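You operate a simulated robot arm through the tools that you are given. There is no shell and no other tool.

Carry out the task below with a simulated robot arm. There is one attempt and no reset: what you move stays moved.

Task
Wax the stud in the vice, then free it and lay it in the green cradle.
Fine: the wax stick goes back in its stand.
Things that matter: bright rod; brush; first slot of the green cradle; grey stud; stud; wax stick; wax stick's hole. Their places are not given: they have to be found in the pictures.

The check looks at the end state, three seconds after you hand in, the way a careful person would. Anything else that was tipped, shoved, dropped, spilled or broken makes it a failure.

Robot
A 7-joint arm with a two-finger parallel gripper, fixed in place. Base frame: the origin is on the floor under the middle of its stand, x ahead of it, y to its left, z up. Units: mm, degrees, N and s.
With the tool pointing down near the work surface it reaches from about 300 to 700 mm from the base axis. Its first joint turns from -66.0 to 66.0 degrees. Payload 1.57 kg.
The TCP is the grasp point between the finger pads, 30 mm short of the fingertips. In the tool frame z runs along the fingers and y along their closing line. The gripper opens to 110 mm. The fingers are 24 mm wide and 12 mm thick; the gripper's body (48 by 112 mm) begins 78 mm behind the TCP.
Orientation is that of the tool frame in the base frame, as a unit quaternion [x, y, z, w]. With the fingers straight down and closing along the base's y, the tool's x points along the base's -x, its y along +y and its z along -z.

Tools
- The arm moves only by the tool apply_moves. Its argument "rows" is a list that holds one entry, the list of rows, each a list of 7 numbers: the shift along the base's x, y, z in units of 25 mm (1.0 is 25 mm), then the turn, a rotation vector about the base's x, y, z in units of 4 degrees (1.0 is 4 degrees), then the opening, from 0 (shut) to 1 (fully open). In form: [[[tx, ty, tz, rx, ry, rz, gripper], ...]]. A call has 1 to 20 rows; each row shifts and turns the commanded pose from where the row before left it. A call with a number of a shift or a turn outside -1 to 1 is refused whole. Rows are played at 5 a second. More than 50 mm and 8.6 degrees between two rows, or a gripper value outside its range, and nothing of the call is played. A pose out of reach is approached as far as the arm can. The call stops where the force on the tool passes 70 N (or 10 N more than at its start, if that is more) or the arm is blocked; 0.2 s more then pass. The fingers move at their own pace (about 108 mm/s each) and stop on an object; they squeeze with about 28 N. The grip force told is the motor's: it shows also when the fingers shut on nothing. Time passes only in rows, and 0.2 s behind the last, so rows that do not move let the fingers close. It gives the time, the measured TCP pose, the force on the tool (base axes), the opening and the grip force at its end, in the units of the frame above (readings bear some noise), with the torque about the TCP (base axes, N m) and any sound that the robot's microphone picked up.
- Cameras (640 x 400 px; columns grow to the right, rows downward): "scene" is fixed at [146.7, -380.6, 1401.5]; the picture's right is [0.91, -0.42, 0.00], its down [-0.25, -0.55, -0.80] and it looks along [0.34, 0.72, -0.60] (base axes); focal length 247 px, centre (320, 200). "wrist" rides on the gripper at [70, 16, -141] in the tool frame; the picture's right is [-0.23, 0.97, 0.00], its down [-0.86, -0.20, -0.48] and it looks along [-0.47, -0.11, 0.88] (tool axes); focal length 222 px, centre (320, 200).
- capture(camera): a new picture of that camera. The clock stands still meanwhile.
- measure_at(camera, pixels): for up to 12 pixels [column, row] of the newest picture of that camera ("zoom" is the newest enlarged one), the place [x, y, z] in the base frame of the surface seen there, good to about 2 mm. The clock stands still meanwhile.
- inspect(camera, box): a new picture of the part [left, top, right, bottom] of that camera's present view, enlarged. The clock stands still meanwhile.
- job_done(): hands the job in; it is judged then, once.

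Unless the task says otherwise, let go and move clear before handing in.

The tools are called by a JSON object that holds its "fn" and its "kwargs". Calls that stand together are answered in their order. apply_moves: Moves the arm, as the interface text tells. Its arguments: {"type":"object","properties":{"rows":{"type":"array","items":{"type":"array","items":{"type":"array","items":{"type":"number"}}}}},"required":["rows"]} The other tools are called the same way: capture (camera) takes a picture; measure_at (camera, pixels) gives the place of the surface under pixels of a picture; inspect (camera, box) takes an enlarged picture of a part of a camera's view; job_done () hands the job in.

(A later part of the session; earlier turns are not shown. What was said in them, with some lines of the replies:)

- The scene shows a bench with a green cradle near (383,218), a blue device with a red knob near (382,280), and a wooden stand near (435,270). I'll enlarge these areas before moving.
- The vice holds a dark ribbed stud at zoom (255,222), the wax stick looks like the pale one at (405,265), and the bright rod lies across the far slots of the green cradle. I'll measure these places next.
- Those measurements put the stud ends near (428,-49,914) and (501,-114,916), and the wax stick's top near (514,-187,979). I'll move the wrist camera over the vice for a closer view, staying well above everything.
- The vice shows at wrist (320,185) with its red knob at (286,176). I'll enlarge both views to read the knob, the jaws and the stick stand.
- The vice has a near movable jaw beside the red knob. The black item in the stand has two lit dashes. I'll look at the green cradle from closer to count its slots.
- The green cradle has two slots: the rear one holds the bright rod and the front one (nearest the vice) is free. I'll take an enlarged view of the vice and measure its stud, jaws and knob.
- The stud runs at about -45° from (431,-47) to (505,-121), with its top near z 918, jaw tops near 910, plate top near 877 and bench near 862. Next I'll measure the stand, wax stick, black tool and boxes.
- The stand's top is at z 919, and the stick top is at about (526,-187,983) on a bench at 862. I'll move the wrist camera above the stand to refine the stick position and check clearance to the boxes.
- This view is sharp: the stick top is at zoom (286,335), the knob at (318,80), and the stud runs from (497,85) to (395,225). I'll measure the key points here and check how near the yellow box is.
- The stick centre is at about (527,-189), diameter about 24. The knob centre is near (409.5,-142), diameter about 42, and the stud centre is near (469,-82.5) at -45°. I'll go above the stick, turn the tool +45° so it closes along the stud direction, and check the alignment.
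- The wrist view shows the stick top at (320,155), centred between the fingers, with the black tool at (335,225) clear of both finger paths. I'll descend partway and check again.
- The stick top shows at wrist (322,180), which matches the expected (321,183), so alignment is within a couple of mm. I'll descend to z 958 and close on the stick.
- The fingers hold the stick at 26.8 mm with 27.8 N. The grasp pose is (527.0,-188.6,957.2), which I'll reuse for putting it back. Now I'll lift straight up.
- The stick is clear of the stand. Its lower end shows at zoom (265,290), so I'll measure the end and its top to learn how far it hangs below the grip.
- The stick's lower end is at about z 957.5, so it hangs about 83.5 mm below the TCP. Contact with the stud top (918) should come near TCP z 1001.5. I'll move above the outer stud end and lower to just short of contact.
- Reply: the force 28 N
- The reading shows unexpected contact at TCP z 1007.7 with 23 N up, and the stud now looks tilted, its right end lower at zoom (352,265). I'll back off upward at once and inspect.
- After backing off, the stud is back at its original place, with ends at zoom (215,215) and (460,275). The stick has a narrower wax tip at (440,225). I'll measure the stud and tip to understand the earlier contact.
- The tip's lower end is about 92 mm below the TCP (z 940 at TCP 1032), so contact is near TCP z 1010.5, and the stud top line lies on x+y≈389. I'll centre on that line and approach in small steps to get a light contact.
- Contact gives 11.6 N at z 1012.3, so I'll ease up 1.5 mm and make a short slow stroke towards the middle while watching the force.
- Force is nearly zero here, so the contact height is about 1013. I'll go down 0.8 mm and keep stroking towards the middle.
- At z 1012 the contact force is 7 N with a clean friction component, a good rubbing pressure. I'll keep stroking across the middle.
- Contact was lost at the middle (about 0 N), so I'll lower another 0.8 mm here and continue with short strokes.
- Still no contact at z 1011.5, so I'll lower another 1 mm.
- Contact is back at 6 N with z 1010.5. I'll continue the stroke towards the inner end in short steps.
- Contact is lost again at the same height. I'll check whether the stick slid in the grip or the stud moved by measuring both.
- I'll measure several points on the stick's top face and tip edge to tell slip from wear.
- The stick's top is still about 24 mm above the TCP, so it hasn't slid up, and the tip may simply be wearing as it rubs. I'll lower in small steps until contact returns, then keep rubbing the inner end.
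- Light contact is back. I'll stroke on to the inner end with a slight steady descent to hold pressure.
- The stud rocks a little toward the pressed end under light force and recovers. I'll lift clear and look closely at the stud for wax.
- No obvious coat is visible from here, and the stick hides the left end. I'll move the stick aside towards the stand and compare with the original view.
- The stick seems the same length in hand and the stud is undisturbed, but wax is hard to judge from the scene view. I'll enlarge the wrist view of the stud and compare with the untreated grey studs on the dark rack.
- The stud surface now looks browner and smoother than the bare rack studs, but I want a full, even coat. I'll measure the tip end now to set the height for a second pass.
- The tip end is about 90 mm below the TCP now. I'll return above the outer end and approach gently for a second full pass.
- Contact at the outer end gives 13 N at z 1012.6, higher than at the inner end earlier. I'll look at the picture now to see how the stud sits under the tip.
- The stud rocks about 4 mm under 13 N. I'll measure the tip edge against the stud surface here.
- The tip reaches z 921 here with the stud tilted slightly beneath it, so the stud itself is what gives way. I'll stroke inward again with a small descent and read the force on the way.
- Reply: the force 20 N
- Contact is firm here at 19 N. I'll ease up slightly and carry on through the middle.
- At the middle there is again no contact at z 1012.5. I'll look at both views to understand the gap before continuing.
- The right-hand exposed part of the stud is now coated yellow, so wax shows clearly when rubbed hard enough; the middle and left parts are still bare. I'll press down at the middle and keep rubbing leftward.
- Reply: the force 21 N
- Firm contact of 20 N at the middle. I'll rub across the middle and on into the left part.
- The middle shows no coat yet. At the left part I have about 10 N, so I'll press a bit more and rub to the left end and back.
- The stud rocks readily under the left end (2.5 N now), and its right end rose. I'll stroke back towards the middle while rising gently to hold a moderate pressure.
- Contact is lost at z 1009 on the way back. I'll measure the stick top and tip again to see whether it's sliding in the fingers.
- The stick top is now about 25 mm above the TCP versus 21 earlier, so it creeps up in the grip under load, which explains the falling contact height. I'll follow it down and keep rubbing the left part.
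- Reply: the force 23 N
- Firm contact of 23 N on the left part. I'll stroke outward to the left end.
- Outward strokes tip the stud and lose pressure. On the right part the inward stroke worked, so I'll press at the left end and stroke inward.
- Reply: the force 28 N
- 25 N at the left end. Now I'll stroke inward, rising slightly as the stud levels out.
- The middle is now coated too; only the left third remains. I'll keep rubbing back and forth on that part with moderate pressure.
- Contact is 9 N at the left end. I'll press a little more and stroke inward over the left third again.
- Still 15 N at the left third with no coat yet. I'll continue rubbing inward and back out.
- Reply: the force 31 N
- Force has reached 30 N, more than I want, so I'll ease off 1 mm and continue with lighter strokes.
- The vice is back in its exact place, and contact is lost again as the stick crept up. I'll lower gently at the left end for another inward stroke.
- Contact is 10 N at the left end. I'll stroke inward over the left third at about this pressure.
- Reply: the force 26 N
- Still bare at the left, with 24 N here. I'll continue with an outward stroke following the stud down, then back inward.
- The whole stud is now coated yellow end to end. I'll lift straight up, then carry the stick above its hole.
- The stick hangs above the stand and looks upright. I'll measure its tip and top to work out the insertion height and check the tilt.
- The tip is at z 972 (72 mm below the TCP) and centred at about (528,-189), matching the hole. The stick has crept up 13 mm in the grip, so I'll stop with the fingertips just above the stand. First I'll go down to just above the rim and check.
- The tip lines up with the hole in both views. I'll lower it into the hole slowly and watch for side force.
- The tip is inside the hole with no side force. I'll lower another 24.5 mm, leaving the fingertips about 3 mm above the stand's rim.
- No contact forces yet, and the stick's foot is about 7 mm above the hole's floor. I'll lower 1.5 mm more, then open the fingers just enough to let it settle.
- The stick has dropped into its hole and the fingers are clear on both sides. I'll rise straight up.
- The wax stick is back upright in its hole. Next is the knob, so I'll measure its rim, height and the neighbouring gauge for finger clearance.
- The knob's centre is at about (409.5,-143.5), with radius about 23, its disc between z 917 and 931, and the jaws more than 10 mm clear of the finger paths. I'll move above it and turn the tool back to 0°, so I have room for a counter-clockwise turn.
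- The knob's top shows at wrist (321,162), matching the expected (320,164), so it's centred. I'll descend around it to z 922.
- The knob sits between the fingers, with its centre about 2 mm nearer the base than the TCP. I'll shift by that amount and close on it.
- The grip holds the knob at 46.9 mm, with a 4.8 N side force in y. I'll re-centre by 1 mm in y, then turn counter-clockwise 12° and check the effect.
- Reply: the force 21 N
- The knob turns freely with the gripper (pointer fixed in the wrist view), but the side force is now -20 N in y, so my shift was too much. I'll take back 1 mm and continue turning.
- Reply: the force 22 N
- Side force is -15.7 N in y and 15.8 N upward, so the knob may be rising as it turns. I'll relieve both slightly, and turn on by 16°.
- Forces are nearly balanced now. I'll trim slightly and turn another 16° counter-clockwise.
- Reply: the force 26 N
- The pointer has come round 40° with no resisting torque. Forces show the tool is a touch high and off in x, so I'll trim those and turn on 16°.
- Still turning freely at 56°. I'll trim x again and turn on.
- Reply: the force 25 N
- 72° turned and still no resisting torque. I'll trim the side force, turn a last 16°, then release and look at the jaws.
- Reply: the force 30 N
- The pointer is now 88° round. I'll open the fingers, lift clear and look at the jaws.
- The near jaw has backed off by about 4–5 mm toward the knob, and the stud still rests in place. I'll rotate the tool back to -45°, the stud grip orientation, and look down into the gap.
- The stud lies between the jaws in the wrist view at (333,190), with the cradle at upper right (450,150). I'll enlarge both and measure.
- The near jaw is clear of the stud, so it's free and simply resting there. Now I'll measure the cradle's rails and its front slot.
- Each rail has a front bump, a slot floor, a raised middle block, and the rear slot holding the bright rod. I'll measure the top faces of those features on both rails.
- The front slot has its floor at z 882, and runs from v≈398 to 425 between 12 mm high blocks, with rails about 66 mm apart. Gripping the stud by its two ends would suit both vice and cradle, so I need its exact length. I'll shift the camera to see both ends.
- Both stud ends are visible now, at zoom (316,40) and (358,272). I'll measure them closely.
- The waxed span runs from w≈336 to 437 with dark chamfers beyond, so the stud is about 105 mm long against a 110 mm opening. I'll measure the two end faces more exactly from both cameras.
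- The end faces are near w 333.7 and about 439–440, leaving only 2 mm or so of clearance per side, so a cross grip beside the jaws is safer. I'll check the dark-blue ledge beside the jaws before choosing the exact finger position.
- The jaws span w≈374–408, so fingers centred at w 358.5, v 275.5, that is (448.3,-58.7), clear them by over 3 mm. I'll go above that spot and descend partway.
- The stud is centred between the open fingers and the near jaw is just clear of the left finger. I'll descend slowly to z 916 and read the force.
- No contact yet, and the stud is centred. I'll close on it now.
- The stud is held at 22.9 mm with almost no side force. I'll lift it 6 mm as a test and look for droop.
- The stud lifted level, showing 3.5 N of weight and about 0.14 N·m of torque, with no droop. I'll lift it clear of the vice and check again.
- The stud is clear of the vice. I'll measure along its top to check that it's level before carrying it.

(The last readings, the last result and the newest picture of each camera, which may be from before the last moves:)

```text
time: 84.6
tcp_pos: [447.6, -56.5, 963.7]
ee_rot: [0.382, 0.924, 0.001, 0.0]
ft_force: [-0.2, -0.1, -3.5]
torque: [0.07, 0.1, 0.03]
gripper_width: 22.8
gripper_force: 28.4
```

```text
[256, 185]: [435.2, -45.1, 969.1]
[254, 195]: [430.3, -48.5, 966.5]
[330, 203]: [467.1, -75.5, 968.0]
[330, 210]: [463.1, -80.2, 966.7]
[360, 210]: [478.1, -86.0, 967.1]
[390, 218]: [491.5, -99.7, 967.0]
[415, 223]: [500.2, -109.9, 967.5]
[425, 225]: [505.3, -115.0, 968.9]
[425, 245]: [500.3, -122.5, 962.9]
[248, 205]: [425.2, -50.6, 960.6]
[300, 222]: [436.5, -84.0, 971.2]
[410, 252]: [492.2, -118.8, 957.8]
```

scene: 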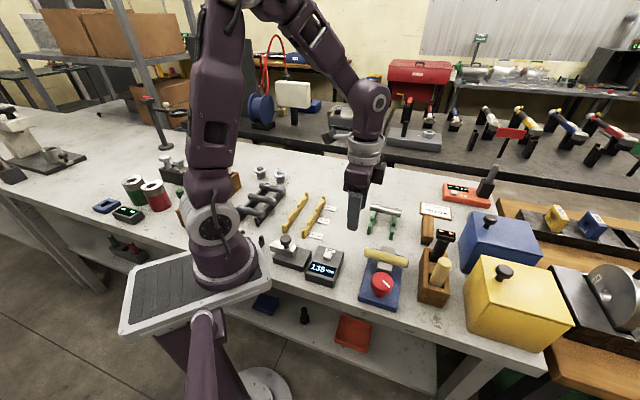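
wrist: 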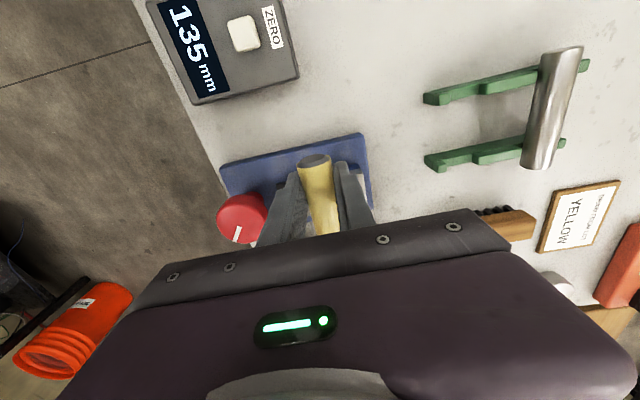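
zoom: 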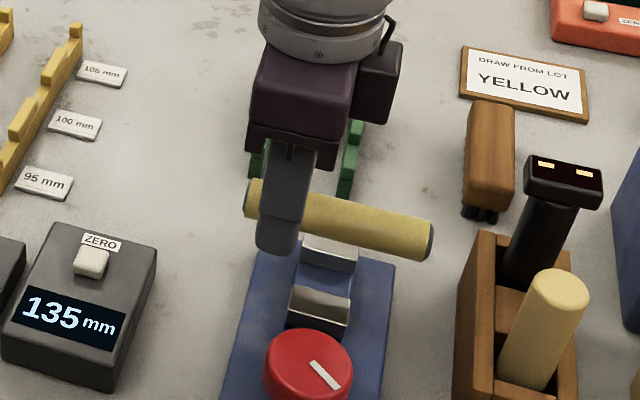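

The stud is level at z 967–969 along its whole length. Before placing, I'll measure the front slot edges on both rails and the bright rod's direction from this closer view to get the cradle's exact angle.

{"fn": "inspect", "kwargs": {"camera": "wrist", "box": [415, 50, 545, 130]}}

{"fn": "measure_at", "kwargs": {"camera": "zoom", "pixels": [[60, 245], [80, 240], [95, 235], [105, 230], [130, 225], [160, 215], [190, 210], [210, 205], [222, 200], [250, 195], [300, 180], [340, 170]]}}

{"fn": "inspect", "kwargs": {"camera": "wrist", "box": [415, 110, 575, 190]}}

{"fn": "measure_at", "kwargs": {"camera": "zoom", "pixels": [[60, 235], [75, 230], [85, 228], [100, 220], [130, 215], [160, 208], [180, 205], [200, 205], [215, 200], [250, 190], [300, 180], [350, 175]]}}

```text
4.92 times, centred on (480, 90) of wrist
```

zoom: 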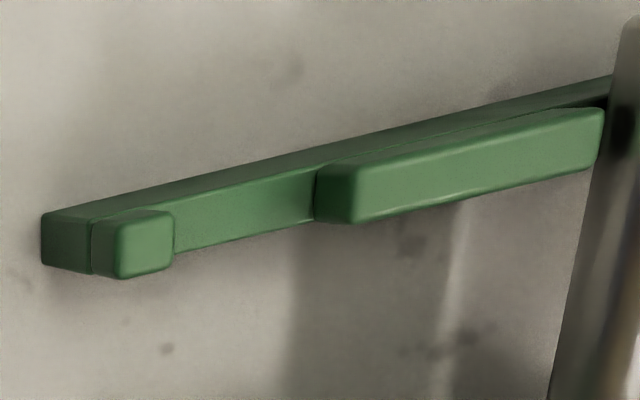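

```text
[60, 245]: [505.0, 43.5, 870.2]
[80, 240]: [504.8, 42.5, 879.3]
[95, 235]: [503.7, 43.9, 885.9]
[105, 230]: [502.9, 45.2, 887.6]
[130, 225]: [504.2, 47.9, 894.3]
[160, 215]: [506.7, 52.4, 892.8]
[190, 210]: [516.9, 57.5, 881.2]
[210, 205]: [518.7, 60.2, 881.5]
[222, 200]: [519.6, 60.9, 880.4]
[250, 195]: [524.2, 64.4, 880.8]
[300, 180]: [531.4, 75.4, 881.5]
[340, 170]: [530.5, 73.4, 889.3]
```

```text
4.00 times, centred on (495, 150) of wrist
```

zoom: 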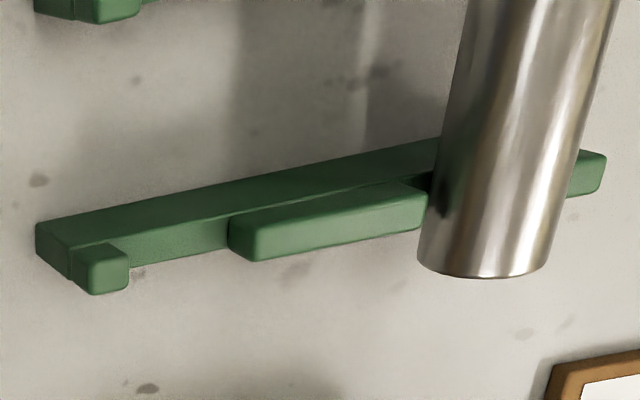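

```text
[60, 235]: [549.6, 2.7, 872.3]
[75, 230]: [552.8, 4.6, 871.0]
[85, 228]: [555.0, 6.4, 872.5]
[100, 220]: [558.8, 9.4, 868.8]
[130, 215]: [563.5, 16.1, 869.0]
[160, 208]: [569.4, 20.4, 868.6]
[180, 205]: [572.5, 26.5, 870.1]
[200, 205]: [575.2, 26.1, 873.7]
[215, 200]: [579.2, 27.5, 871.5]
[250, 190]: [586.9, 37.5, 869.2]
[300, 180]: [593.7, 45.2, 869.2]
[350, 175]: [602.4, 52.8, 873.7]
```

The rails run at 45° within measurement noise, and the slot runs v≈398–425, so its centre is v≈411.5 with 2 mm to spare each side. I'll carry the stud, level, above the slot with the fingers placed between the rails at (535.6,46.3).

{"fn": "apply_moves", "kwargs": {"rows": [[[0.3, 0.36, 0, 0, 0, 0, 0.1], [0.5, 0.6, 0, 0, 0, 0, 0.1], [0.55, 0.66, 0, 0, 0, 0, 0.1], [0.55, 0.66, 0, 0, 0, 0, 0.1], [0.55, 0.66, 0, 0, 0, 0, 0.1], [0.5, 0.6, 0, 0, 0, 0, 0.1], [0.3, 0.36, 0, 0, 0, 0, 0.1], [0.242, 0.3, 0, 0, 0, 0, 0.1], [0, 0, 0, 0, 0, 0, 0.1]]]}}

{"fn": "inspect", "kwargs": {"camera": "scene", "box": [340, 180, 430, 260]}}

{"fn": "capture", "kwargs": {"camera": "wrist"}}

```text
time: 86.6
tcp_pos: [535.9, 48.0, 963.5]
ee_rot: [0.383, 0.924, 0.0, -0.001]
ft_force: [-0.2, 0.6, -3.9]
torque: [0.08, 0.06, -0.02]
gripper_width: 22.8
gripper_force: 27.3
```

```text
5.00 times, centred on (385, 220) of scene
```

zoom: 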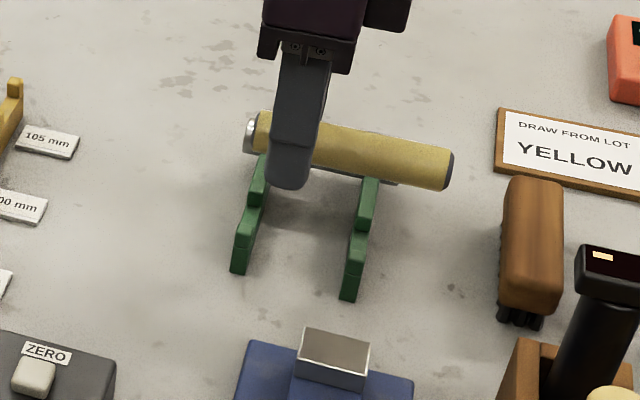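

```text
taken
```

wrist: 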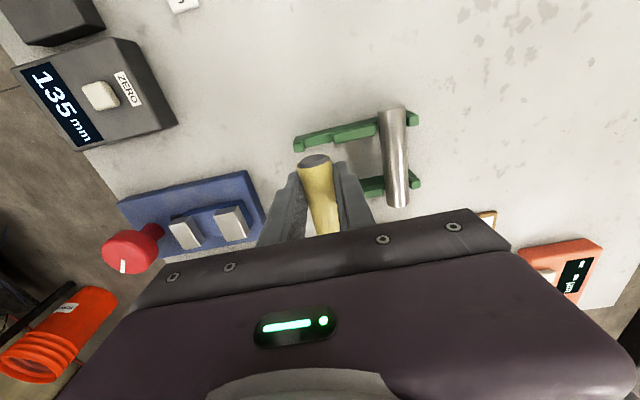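

The stud is above the cradle, still level and in hold. The left rail's slot is visible at wrist (297–340,140), so I'll zoom in and re-measure the slot edges from here.

{"fn": "inspect", "kwargs": {"camera": "wrist", "box": [280, 95, 430, 195]}}

{"fn": "measure_at", "kwargs": {"camera": "zoom", "pixels": [[75, 205], [90, 208], [100, 205], [108, 200], [115, 198], [130, 195], [150, 190], [165, 185], [175, 180], [190, 185], [230, 172], [400, 130]]}}

{"fn": "measure_at", "kwargs": {"camera": "zoom", "pixels": [[480, 90], [490, 150], [500, 220], [510, 300], [518, 380], [450, 100], [520, 100], [480, 350], [545, 350], [575, 80], [570, 360], [425, 125]]}}

```text
4.00 times, centred on (355, 145) of wrist
```

zoom: 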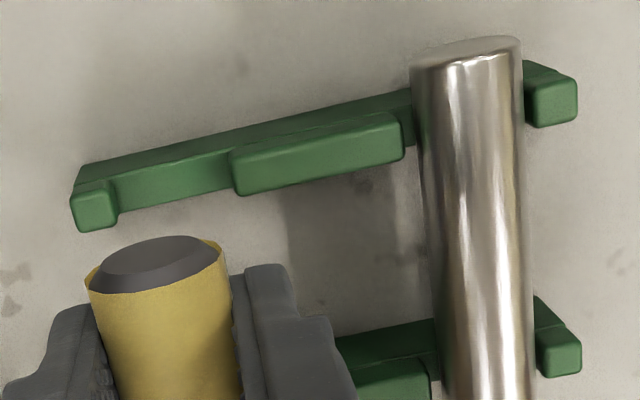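

```text
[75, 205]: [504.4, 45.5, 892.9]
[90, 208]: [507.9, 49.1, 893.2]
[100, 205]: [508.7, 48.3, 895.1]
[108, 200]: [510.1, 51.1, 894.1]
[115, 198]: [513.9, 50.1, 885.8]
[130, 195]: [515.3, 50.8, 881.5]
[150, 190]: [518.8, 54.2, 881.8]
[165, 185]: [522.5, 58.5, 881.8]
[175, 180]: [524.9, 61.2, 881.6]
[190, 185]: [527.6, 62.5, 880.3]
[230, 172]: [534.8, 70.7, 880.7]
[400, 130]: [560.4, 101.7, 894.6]
```

```text
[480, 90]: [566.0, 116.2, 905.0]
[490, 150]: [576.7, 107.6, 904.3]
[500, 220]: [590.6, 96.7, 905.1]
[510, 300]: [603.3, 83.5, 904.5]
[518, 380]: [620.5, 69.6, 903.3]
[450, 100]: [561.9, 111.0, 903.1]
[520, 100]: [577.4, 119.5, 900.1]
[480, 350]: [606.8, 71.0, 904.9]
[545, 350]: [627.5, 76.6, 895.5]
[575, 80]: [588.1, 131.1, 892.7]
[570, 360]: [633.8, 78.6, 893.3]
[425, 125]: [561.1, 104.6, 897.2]
```

This closer view suggests the slot runs a little further back than I thought. I'll measure its rear edge more finely, on the left rail and the visible part of the right rail.

{"fn": "measure_at", "kwargs": {"camera": "zoom", "pixels": [[238, 165], [245, 175], [250, 170], [236, 185], [240, 190], [225, 175], [215, 170], [120, 193], [118, 205], [113, 190], [122, 180], [200, 175]]}}

{"fn": "inspect", "kwargs": {"camera": "wrist", "box": [290, 120, 345, 160]}}

{"fn": "measure_at", "kwargs": {"camera": "zoom", "pixels": [[125, 235], [135, 245], [140, 225], [150, 235], [165, 230], [200, 225], [300, 195], [350, 185], [362, 190], [370, 195], [385, 170], [400, 180]]}}

```text
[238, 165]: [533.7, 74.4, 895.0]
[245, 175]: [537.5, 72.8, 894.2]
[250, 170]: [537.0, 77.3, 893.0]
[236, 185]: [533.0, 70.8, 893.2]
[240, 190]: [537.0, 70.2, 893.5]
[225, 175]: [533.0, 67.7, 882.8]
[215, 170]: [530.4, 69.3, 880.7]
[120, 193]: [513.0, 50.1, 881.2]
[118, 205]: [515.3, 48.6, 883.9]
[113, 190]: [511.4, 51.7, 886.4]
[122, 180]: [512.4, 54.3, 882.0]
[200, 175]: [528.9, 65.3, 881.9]
```

```text
10.00 times, centred on (318, 140) of wrist
```

zoom: 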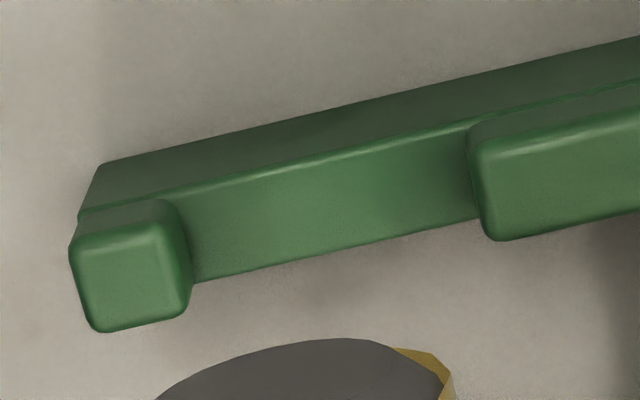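

```text
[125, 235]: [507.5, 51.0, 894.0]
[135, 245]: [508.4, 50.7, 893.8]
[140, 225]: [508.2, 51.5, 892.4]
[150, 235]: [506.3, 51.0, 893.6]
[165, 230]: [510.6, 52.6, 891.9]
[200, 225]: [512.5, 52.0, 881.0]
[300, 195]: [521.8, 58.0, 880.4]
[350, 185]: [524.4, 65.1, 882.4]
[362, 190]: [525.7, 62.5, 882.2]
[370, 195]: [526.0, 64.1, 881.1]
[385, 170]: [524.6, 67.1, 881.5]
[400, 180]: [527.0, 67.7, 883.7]
```

The slot's edges now measure v≈398.2 and 427.5, centre ≈412.9, while the stud axis sits at about 411.5. I'll shift 1.5 mm along v and descend to just above the blocks, then check.

{"fn": "apply_moves", "kwargs": {"rows": [[[0.042, 0.042, -0.3, 0, 0, 0, 0.1], [0, 0, -0.5, 0, 0, 0, 0.1], [0, 0, -0.5, 0, 0, 0, 0.1], [0, 0, -0.4, 0, 0, 0, 0.1], [0, 0, 0, 0, 0, 0, 0.1]]]}}

{"fn": "inspect", "kwargs": {"camera": "scene", "box": [350, 195, 420, 245]}}

{"fn": "inspect", "kwargs": {"camera": "wrist", "box": [250, 80, 410, 220]}}

```text
time: 87.8
tcp_pos: [535.9, 49.6, 921.1]
ee_rot: [0.383, 0.924, -0.001, -0.001]
ft_force: [1.1, -0.6, -3.1]
torque: [0.11, 0.09, 0.0]
gripper_width: 22.7
gripper_force: 27.5
```

```text
8.00 times, centred on (385, 220) of scene
```

zoom: 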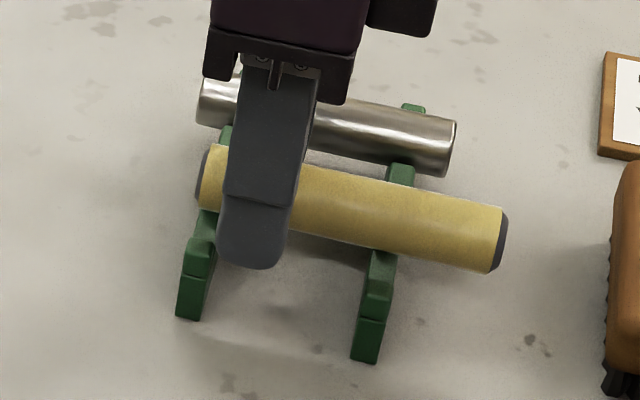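

```text
2.86 times, centred on (330, 150) of wrist
```

zoom: 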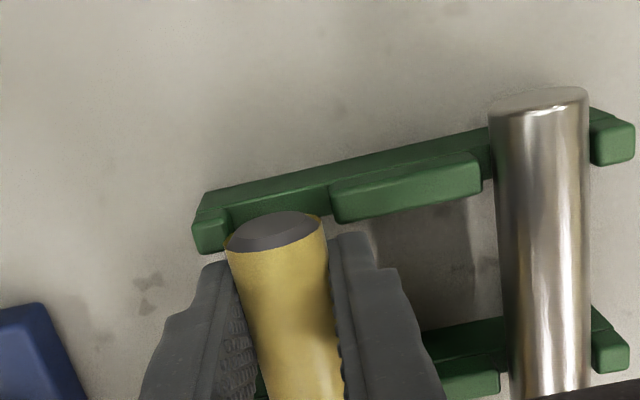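

The stud sits over the front slot within about 1 mm in the wrist view. I'll lower it slowly into the slot and read the forces.

{"fn": "apply_moves", "kwargs": {"rows": [[[0, 0, -0.2, 0, 0, 0, 0.1], [0, 0, -0.2, 0, 0, 0, 0.1], [0, 0, -0.16, 0, 0, 0, 0.1], [0, 0, 0, 0, 0, 0, 0.1]]]}}

{"fn": "inspect", "kwargs": {"camera": "scene", "box": [350, 195, 420, 245]}}

```text
time: 88.8
tcp_pos: [535.7, 48.4, 907.3]
ee_rot: [0.382, 0.924, 0.0, 0.0]
ft_force: [-0.3, 0.4, -3.0]
torque: [0.08, 0.07, -0.01]
gripper_width: 22.7
gripper_force: 28.1
```

```text
8.00 times, centred on (385, 220) of scene
```

zoom: 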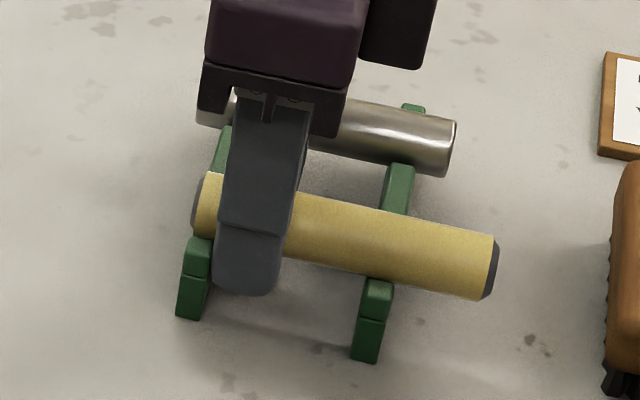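

The stud is entering the slot with no side force; about 7 mm remain to the floor. I'll continue down gently.

{"fn": "apply_moves", "kwargs": {"rows": [[[0, 0, -0.1, 0, 0, 0, 0.1], [0, 0, -0.08, 0, 0, 0, 0.1], [0, 0, -0.05, 0, 0, 0, 0.1], [0, 0, 0, 0, 0, 0, 0.1]]]}}

```text
time: 89.8
tcp_pos: [536.3, 49.7, 902.2]
ee_rot: [0.382, 0.924, 0.002, 0.001]
ft_force: [-3.2, 0.7, 13.0]
torque: [-0.36, -0.21, -0.02]
gripper_width: 22.7
gripper_force: 27.9
```

Contact with the slot floor gives +13 N. I'll ease up 0.5 mm and look.

{"fn": "apply_moves", "kwargs": {"rows": [[[0, 0, 0.02, 0, 0, 0, 0.1], [0, 0, 0, 0, 0, 0, 0.1]]]}}

{"fn": "inspect", "kwargs": {"camera": "scene", "box": [350, 195, 420, 245]}}

{"fn": "inspect", "kwargs": {"camera": "wrist", "box": [250, 80, 410, 220]}}

{"fn": "measure_at", "kwargs": {"camera": "zoom", "pixels": [[270, 270], [290, 280], [255, 255], [270, 240], [300, 320], [320, 360]]}}

```text
time: 90.4
tcp_pos: [536.1, 49.5, 903.3]
ee_rot: [0.382, 0.924, -0.001, 0.0]
ft_force: [-0.6, 1.5, 9.8]
torque: [-0.32, -0.28, 0.01]
gripper_width: 22.9
gripper_force: 27.9
```

```text
8.00 times, centred on (385, 220) of scene
```

zoom: 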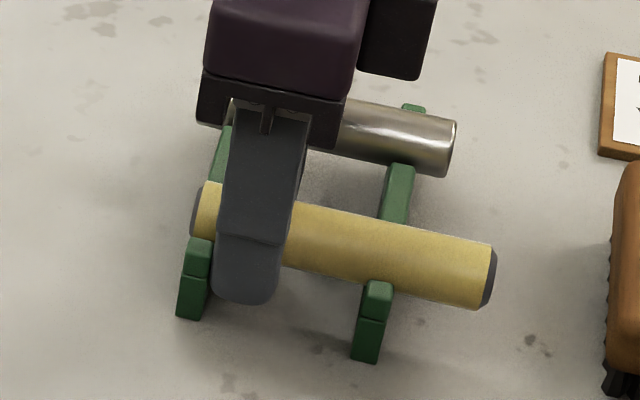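

```text
2.86 times, centred on (330, 150) of wrist
```

zoom: 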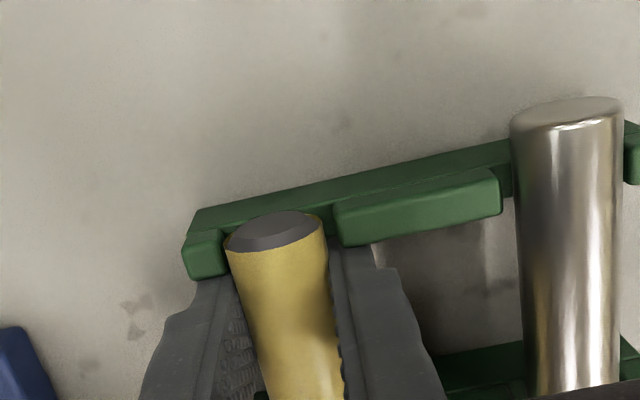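

```text
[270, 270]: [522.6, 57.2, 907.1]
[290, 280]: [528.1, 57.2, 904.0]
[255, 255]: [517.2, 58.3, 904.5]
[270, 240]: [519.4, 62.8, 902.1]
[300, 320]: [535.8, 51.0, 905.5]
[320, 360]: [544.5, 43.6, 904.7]
```

The stud's top is at z≈905, so it rests on the slot floor on both rails. I'll ease another 0.4 mm and open the fingers.

{"fn": "apply_moves", "kwargs": {"rows": [[[0, 0, 0.016, 0, 0, 0, 0.1], [0, 0, 0, 0, 0, 0, 0.22], [0, 0, 0, 0, 0, 0, 0.25], [0, 0, 0, 0, 0, 0, 0.3], [0, 0, 0, 0, 0, 0, 0.38], [0, 0, 0, 0, 0, 0, 0.38]]]}}

{"fn": "inspect", "kwargs": {"camera": "scene", "box": [350, 195, 420, 245]}}

{"fn": "inspect", "kwargs": {"camera": "wrist", "box": [250, 80, 410, 220]}}

```text
time: 91.8
tcp_pos: [535.1, 49.6, 902.4]
ee_rot: [0.382, 0.924, 0.0, -0.001]
ft_force: [-0.6, 0.7, -0.1]
torque: [0.01, -0.01, 0.0]
gripper_width: 41.8
gripper_force: 0.0
```

```text
8.00 times, centred on (385, 220) of scene
```

zoom: 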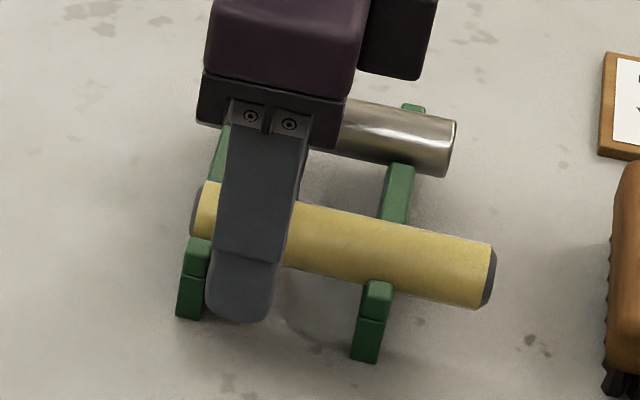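

```text
2.86 times, centred on (330, 150) of wrist
```

zoom: 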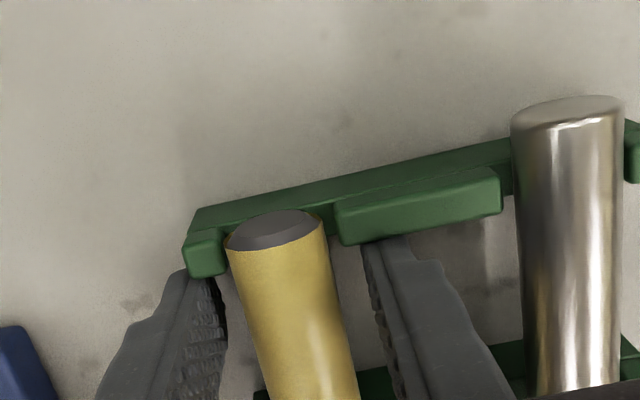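

The stud lies in the front slot, released, but it overhangs the right rail by more than the left. I'll slide the open fingers 13 mm along it between the rails, regrip nearer its middle, and centre it.

{"fn": "apply_moves", "kwargs": {"rows": [[[0.184, -0.184, 0, 0, 0, 0, 0.38], [0.184, -0.184, 0, 0, 0, 0, 0.38], [0, 0, 0, 0, 0, 0, 0.38], [0, 0, 0, 0, 0, 0, 0.3], [0, 0, 0, 0, 0, 0, 0.22], [0, 0, 0, 0, 0, 0, 0.1], [0, 0, 0, 0, 0, 0, 0.1]]]}}

{"fn": "inspect", "kwargs": {"camera": "scene", "box": [350, 195, 420, 245]}}

```text
time: 93.4
tcp_pos: [545.8, 39.9, 901.6]
ee_rot: [0.382, 0.924, 0.0, 0.001]
ft_force: [0.1, -0.1, -0.8]
torque: [0.0, 0.05, 0.0]
gripper_width: 23.0
gripper_force: 28.0
```

```text
8.00 times, centred on (385, 220) of scene
```

zoom: 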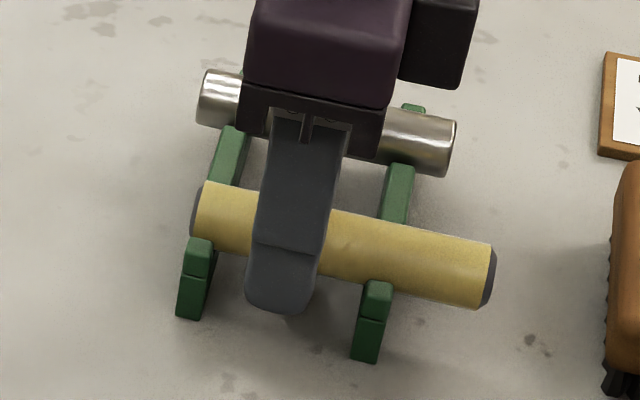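

The grip is good with no side load. I'll lift 2 mm, shift 13.5 mm towards the left rail, and lower again.

{"fn": "apply_moves", "kwargs": {"rows": [[[0, 0, 0.08, 0, 0, 0, 0.1], [0, 0, 0, 0, 0, 0, 0.1], [-0.127, 0.127, 0, 0, 0, 0, 0.1], [-0.127, 0.127, 0, 0, 0, 0, 0.1], [-0.127, 0.127, 0, 0, 0, 0, 0.1], [0, 0, 0, 0, 0, 0, 0.1]]]}}

{"fn": "inspect", "kwargs": {"camera": "scene", "box": [350, 195, 420, 245]}}

{"fn": "inspect", "kwargs": {"camera": "wrist", "box": [250, 80, 410, 220]}}

```text
time: 94.8
tcp_pos: [535.3, 49.6, 904.2]
ee_rot: [0.383, 0.924, 0.0, 0.0]
ft_force: [-0.3, -0.2, -3.8]
torque: [0.05, 0.06, -0.03]
gripper_width: 22.6
gripper_force: 28.1
```

```text
8.00 times, centred on (385, 220) of scene
```

zoom: 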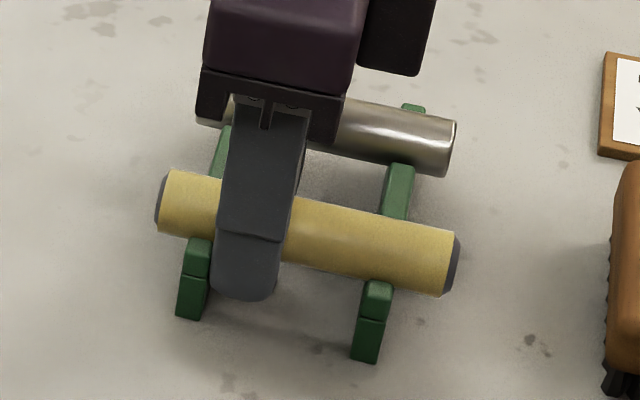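

```text
2.86 times, centred on (330, 150) of wrist
```

zoom: 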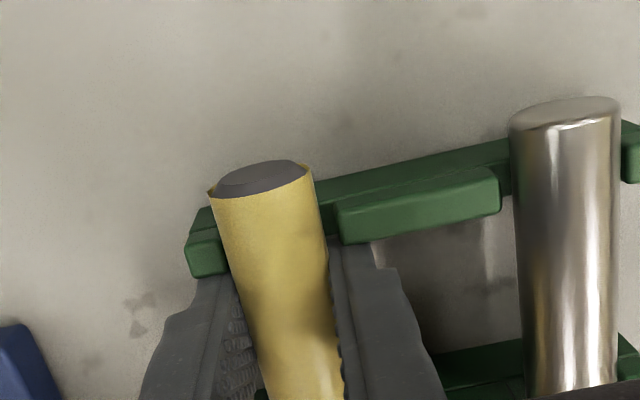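

The stud is now nearly centred on the rails, overhanging both sides, and hanging level. I'll lower it the 2 mm back to the floor.

{"fn": "apply_moves", "kwargs": {"rows": [[[0, 0, -0.04, 0, 0, 0, 0.1], [0, 0, -0.04, 0, 0, 0, 0.1], [0, 0, 0, 0, 0, 0, 0.1]]]}}

```text
time: 95.6
tcp_pos: [535.9, 50.0, 902.6]
ee_rot: [0.381, 0.924, 0.0, 0.0]
ft_force: [-0.2, 0.3, -3.4]
torque: [0.06, 0.02, 0.01]
gripper_width: 22.8
gripper_force: 28.3
```

The force still shows the full weight, so the stud is just above the floor. I'll lower in 0.5 mm steps.

{"fn": "apply_moves", "kwargs": {"rows": [[[0, 0, -0.02, 0, 0, 0, 0.1], [0, 0, 0, 0, 0, 0, 0.1]]]}}

```text
time: 96.2
tcp_pos: [536.3, 48.7, 903.2]
ee_rot: [0.382, 0.924, 0.001, -0.001]
ft_force: [0.9, -0.7, -1.9]
torque: [0.08, 0.07, 0.01]
gripper_width: 22.8
gripper_force: 28.2
```

{"fn": "apply_moves", "kwargs": {"rows": [[[0, 0, -0.02, 0, 0, 0, 0.1], [0, 0, 0, 0, 0, 0, 0.1]]]}}

```text
time: 96.8
tcp_pos: [535.6, 49.9, 902.9]
ee_rot: [0.382, 0.924, 0.0, 0.001]
ft_force: [0.2, 0.0, 7.1]
torque: [0.08, 0.1, 0.01]
gripper_width: 22.8
gripper_force: 27.7
```

The reading changed to +7 N, so the stud is on the slot floor. I'll open the fingers and check.

{"fn": "apply_moves", "kwargs": {"rows": [[[0, 0, 0.01, 0, 0, 0, 0.1], [0, 0, 0, 0, 0, 0, 0.22], [0, 0, 0, 0, 0, 0, 0.25], [0, 0, 0, 0, 0, 0, 0.3], [0, 0, 0, 0, 0, 0, 0.38], [0, 0, 0, 0, 0, 0, 0.38]]]}}

{"fn": "inspect", "kwargs": {"camera": "wrist", "box": [250, 80, 410, 220]}}

{"fn": "inspect", "kwargs": {"camera": "scene", "box": [350, 195, 420, 245]}}

```text
time: 98.2
tcp_pos: [535.4, 48.6, 902.6]
ee_rot: [0.382, 0.924, 0.0, 0.001]
ft_force: [0.4, -0.8, -0.2]
torque: [-0.03, 0.02, -0.01]
gripper_width: 41.6
gripper_force: 0.0
```

```text
2.86 times, centred on (330, 150) of wrist
```

zoom: 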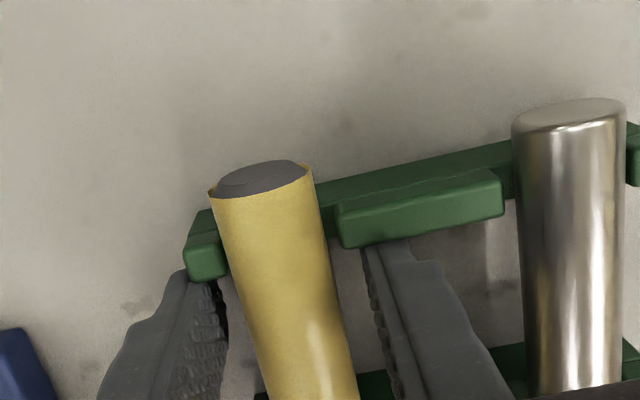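

```text
8.00 times, centred on (385, 220) of scene
```

zoom: 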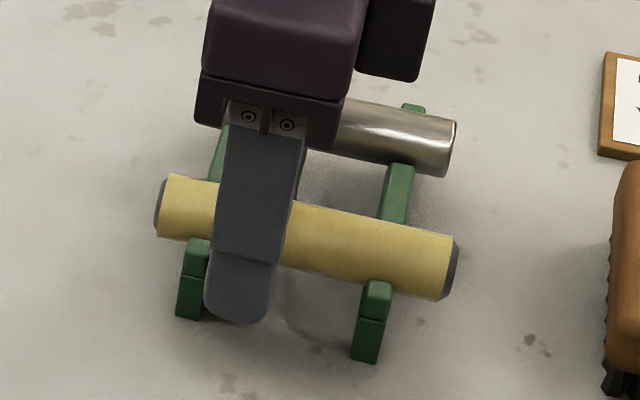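

The stud is released and rests in the front slot across both rails. I'll rise straight up and move away for a final look.

{"fn": "apply_moves", "kwargs": {"rows": [[[0, 0, 0.4, 0, 0, 0, 0.38], [0, 0, 0.8, 0, 0, 0, 0.38], [0, 0, 0.9, 0, 0, 0, 0.38], [0, 0, 0.9, 0, 0, 0, 0.38], [0, 0, 0.9, 0, 0, 0, 0.38], [0, 0, 0.9, 0, 0, 0, 0.38], [-0.9, 0.5, 0.5, 0, 0, 0, 0.38], [-0.9, 0.9, 0.5, 0, 0, 0, 0.38], [-0.9, 0.9, 0.3, 0, 0, 0, 0.38], [-0.9, 0.9, 0.3, 0, 0, 0, 0.38], [0, 0, 0, 0, 0, 0, 0.38]]]}}

{"fn": "capture", "kwargs": {"camera": "scene"}}

{"fn": "inspect", "kwargs": {"camera": "scene", "box": [350, 195, 420, 245]}}

{"fn": "inspect", "kwargs": {"camera": "scene", "box": [340, 180, 480, 320]}}

{"fn": "capture", "kwargs": {"camera": "wrist"}}

```text
time: 100.6
tcp_pos: [445.8, 130.0, 1063.1]
ee_rot: [0.382, 0.924, 0.0, 0.0]
ft_force: [-0.4, 0.3, -0.3]
torque: [-0.01, -0.01, 0.0]
gripper_width: 41.8
gripper_force: 0.0
```

```text
taken
```

scene: 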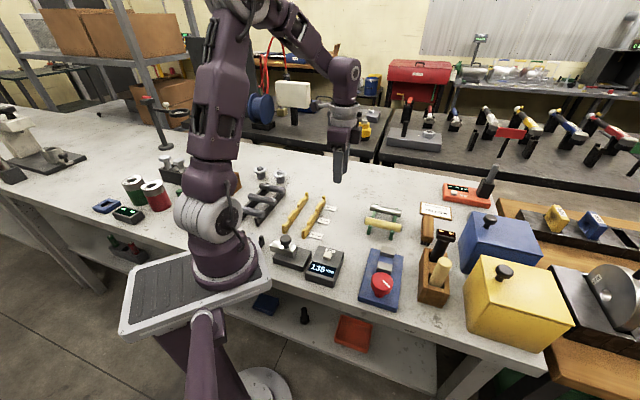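

```text
8.00 times, centred on (385, 220) of scene
```

zoom: 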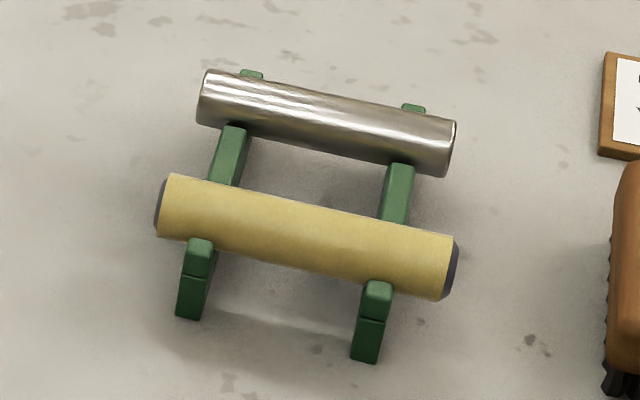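

```text
2.86 times, centred on (410, 250) of scene
```

zoom: 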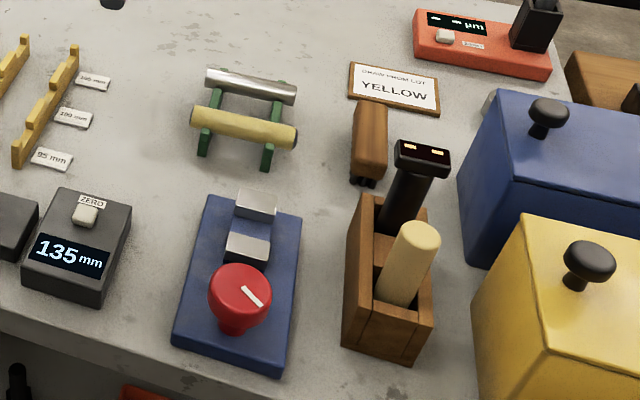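

```text
taken
```

wrist: 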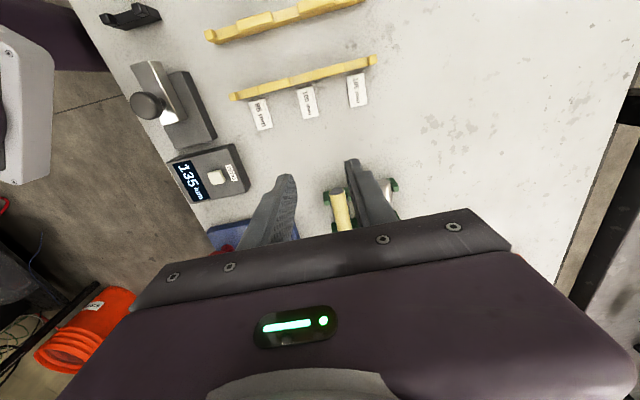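

The scene shows the waxed stud seated in the cradle's front slot beside the bright rod, the wax stick upright in its hole, and the vice, brush and boxes unmoved. I'll verify the stick and stud heights once before handing in.

{"fn": "inspect", "kwargs": {"camera": "scene", "box": [340, 180, 480, 320]}}

{"fn": "measure_at", "kwargs": {"camera": "zoom", "pixels": [[418, 235], [422, 240], [200, 110], [245, 120], [290, 135], [250, 82], [210, 78], [290, 95], [422, 150], [368, 140]]}}

```text
2.86 times, centred on (410, 250) of scene
```

zoom: 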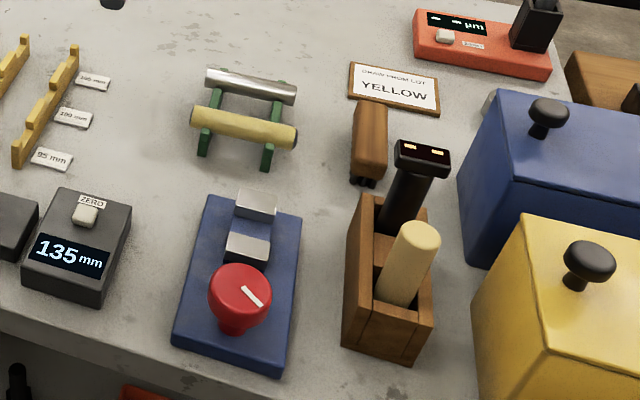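

```text
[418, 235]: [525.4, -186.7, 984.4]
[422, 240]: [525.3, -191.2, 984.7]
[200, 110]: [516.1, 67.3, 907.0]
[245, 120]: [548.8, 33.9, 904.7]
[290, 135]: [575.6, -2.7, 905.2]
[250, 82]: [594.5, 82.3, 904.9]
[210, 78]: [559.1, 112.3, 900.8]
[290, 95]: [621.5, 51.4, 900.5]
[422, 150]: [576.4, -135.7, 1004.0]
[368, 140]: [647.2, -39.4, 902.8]
```

The measurements agree: the stick's top is at z 984, the same as at the start, and the stud lies level at about 905 in the front slot. The bright rod is where it was, and the gripper is empty and clear, so I'm handing in.

{"fn": "job_done", "kwargs": {}}

```text
The job is handed in.
```

I waxed the stud, freed it from the vice, and laid it in the free front slot of the green cradle. I've handed the job in, but no result has come back yet.

- **Wax:** the coat shows yellow along the whole stud except the dark chamfered tips. The stud rocked in the jaws under the wax stick but sprang back each time.
- **Wax stick:** it is back upright in its hole, with its top at about z 984, the same as at the start. It crept up in the grip during rubbing, so it dropped about 6 mm inside the hole when I let go.
- **Vice:** I turned the red knob 88° counter-clockwise, which moved the near jaw back enough to free the stud. The vice is left open.
- **Stud:** it lies level across both rails. I regripped it once to bring it closer to centre, and it still sits a few millimetres towards the right.

In the last pictures the bright rod, brush, vice and boxes were where they started, and the gripper was empty and clear.

I took the first slot to be the front one, nearest the vice, because the bright rod was in the rear one. Nothing in the pictures numbers the slots.
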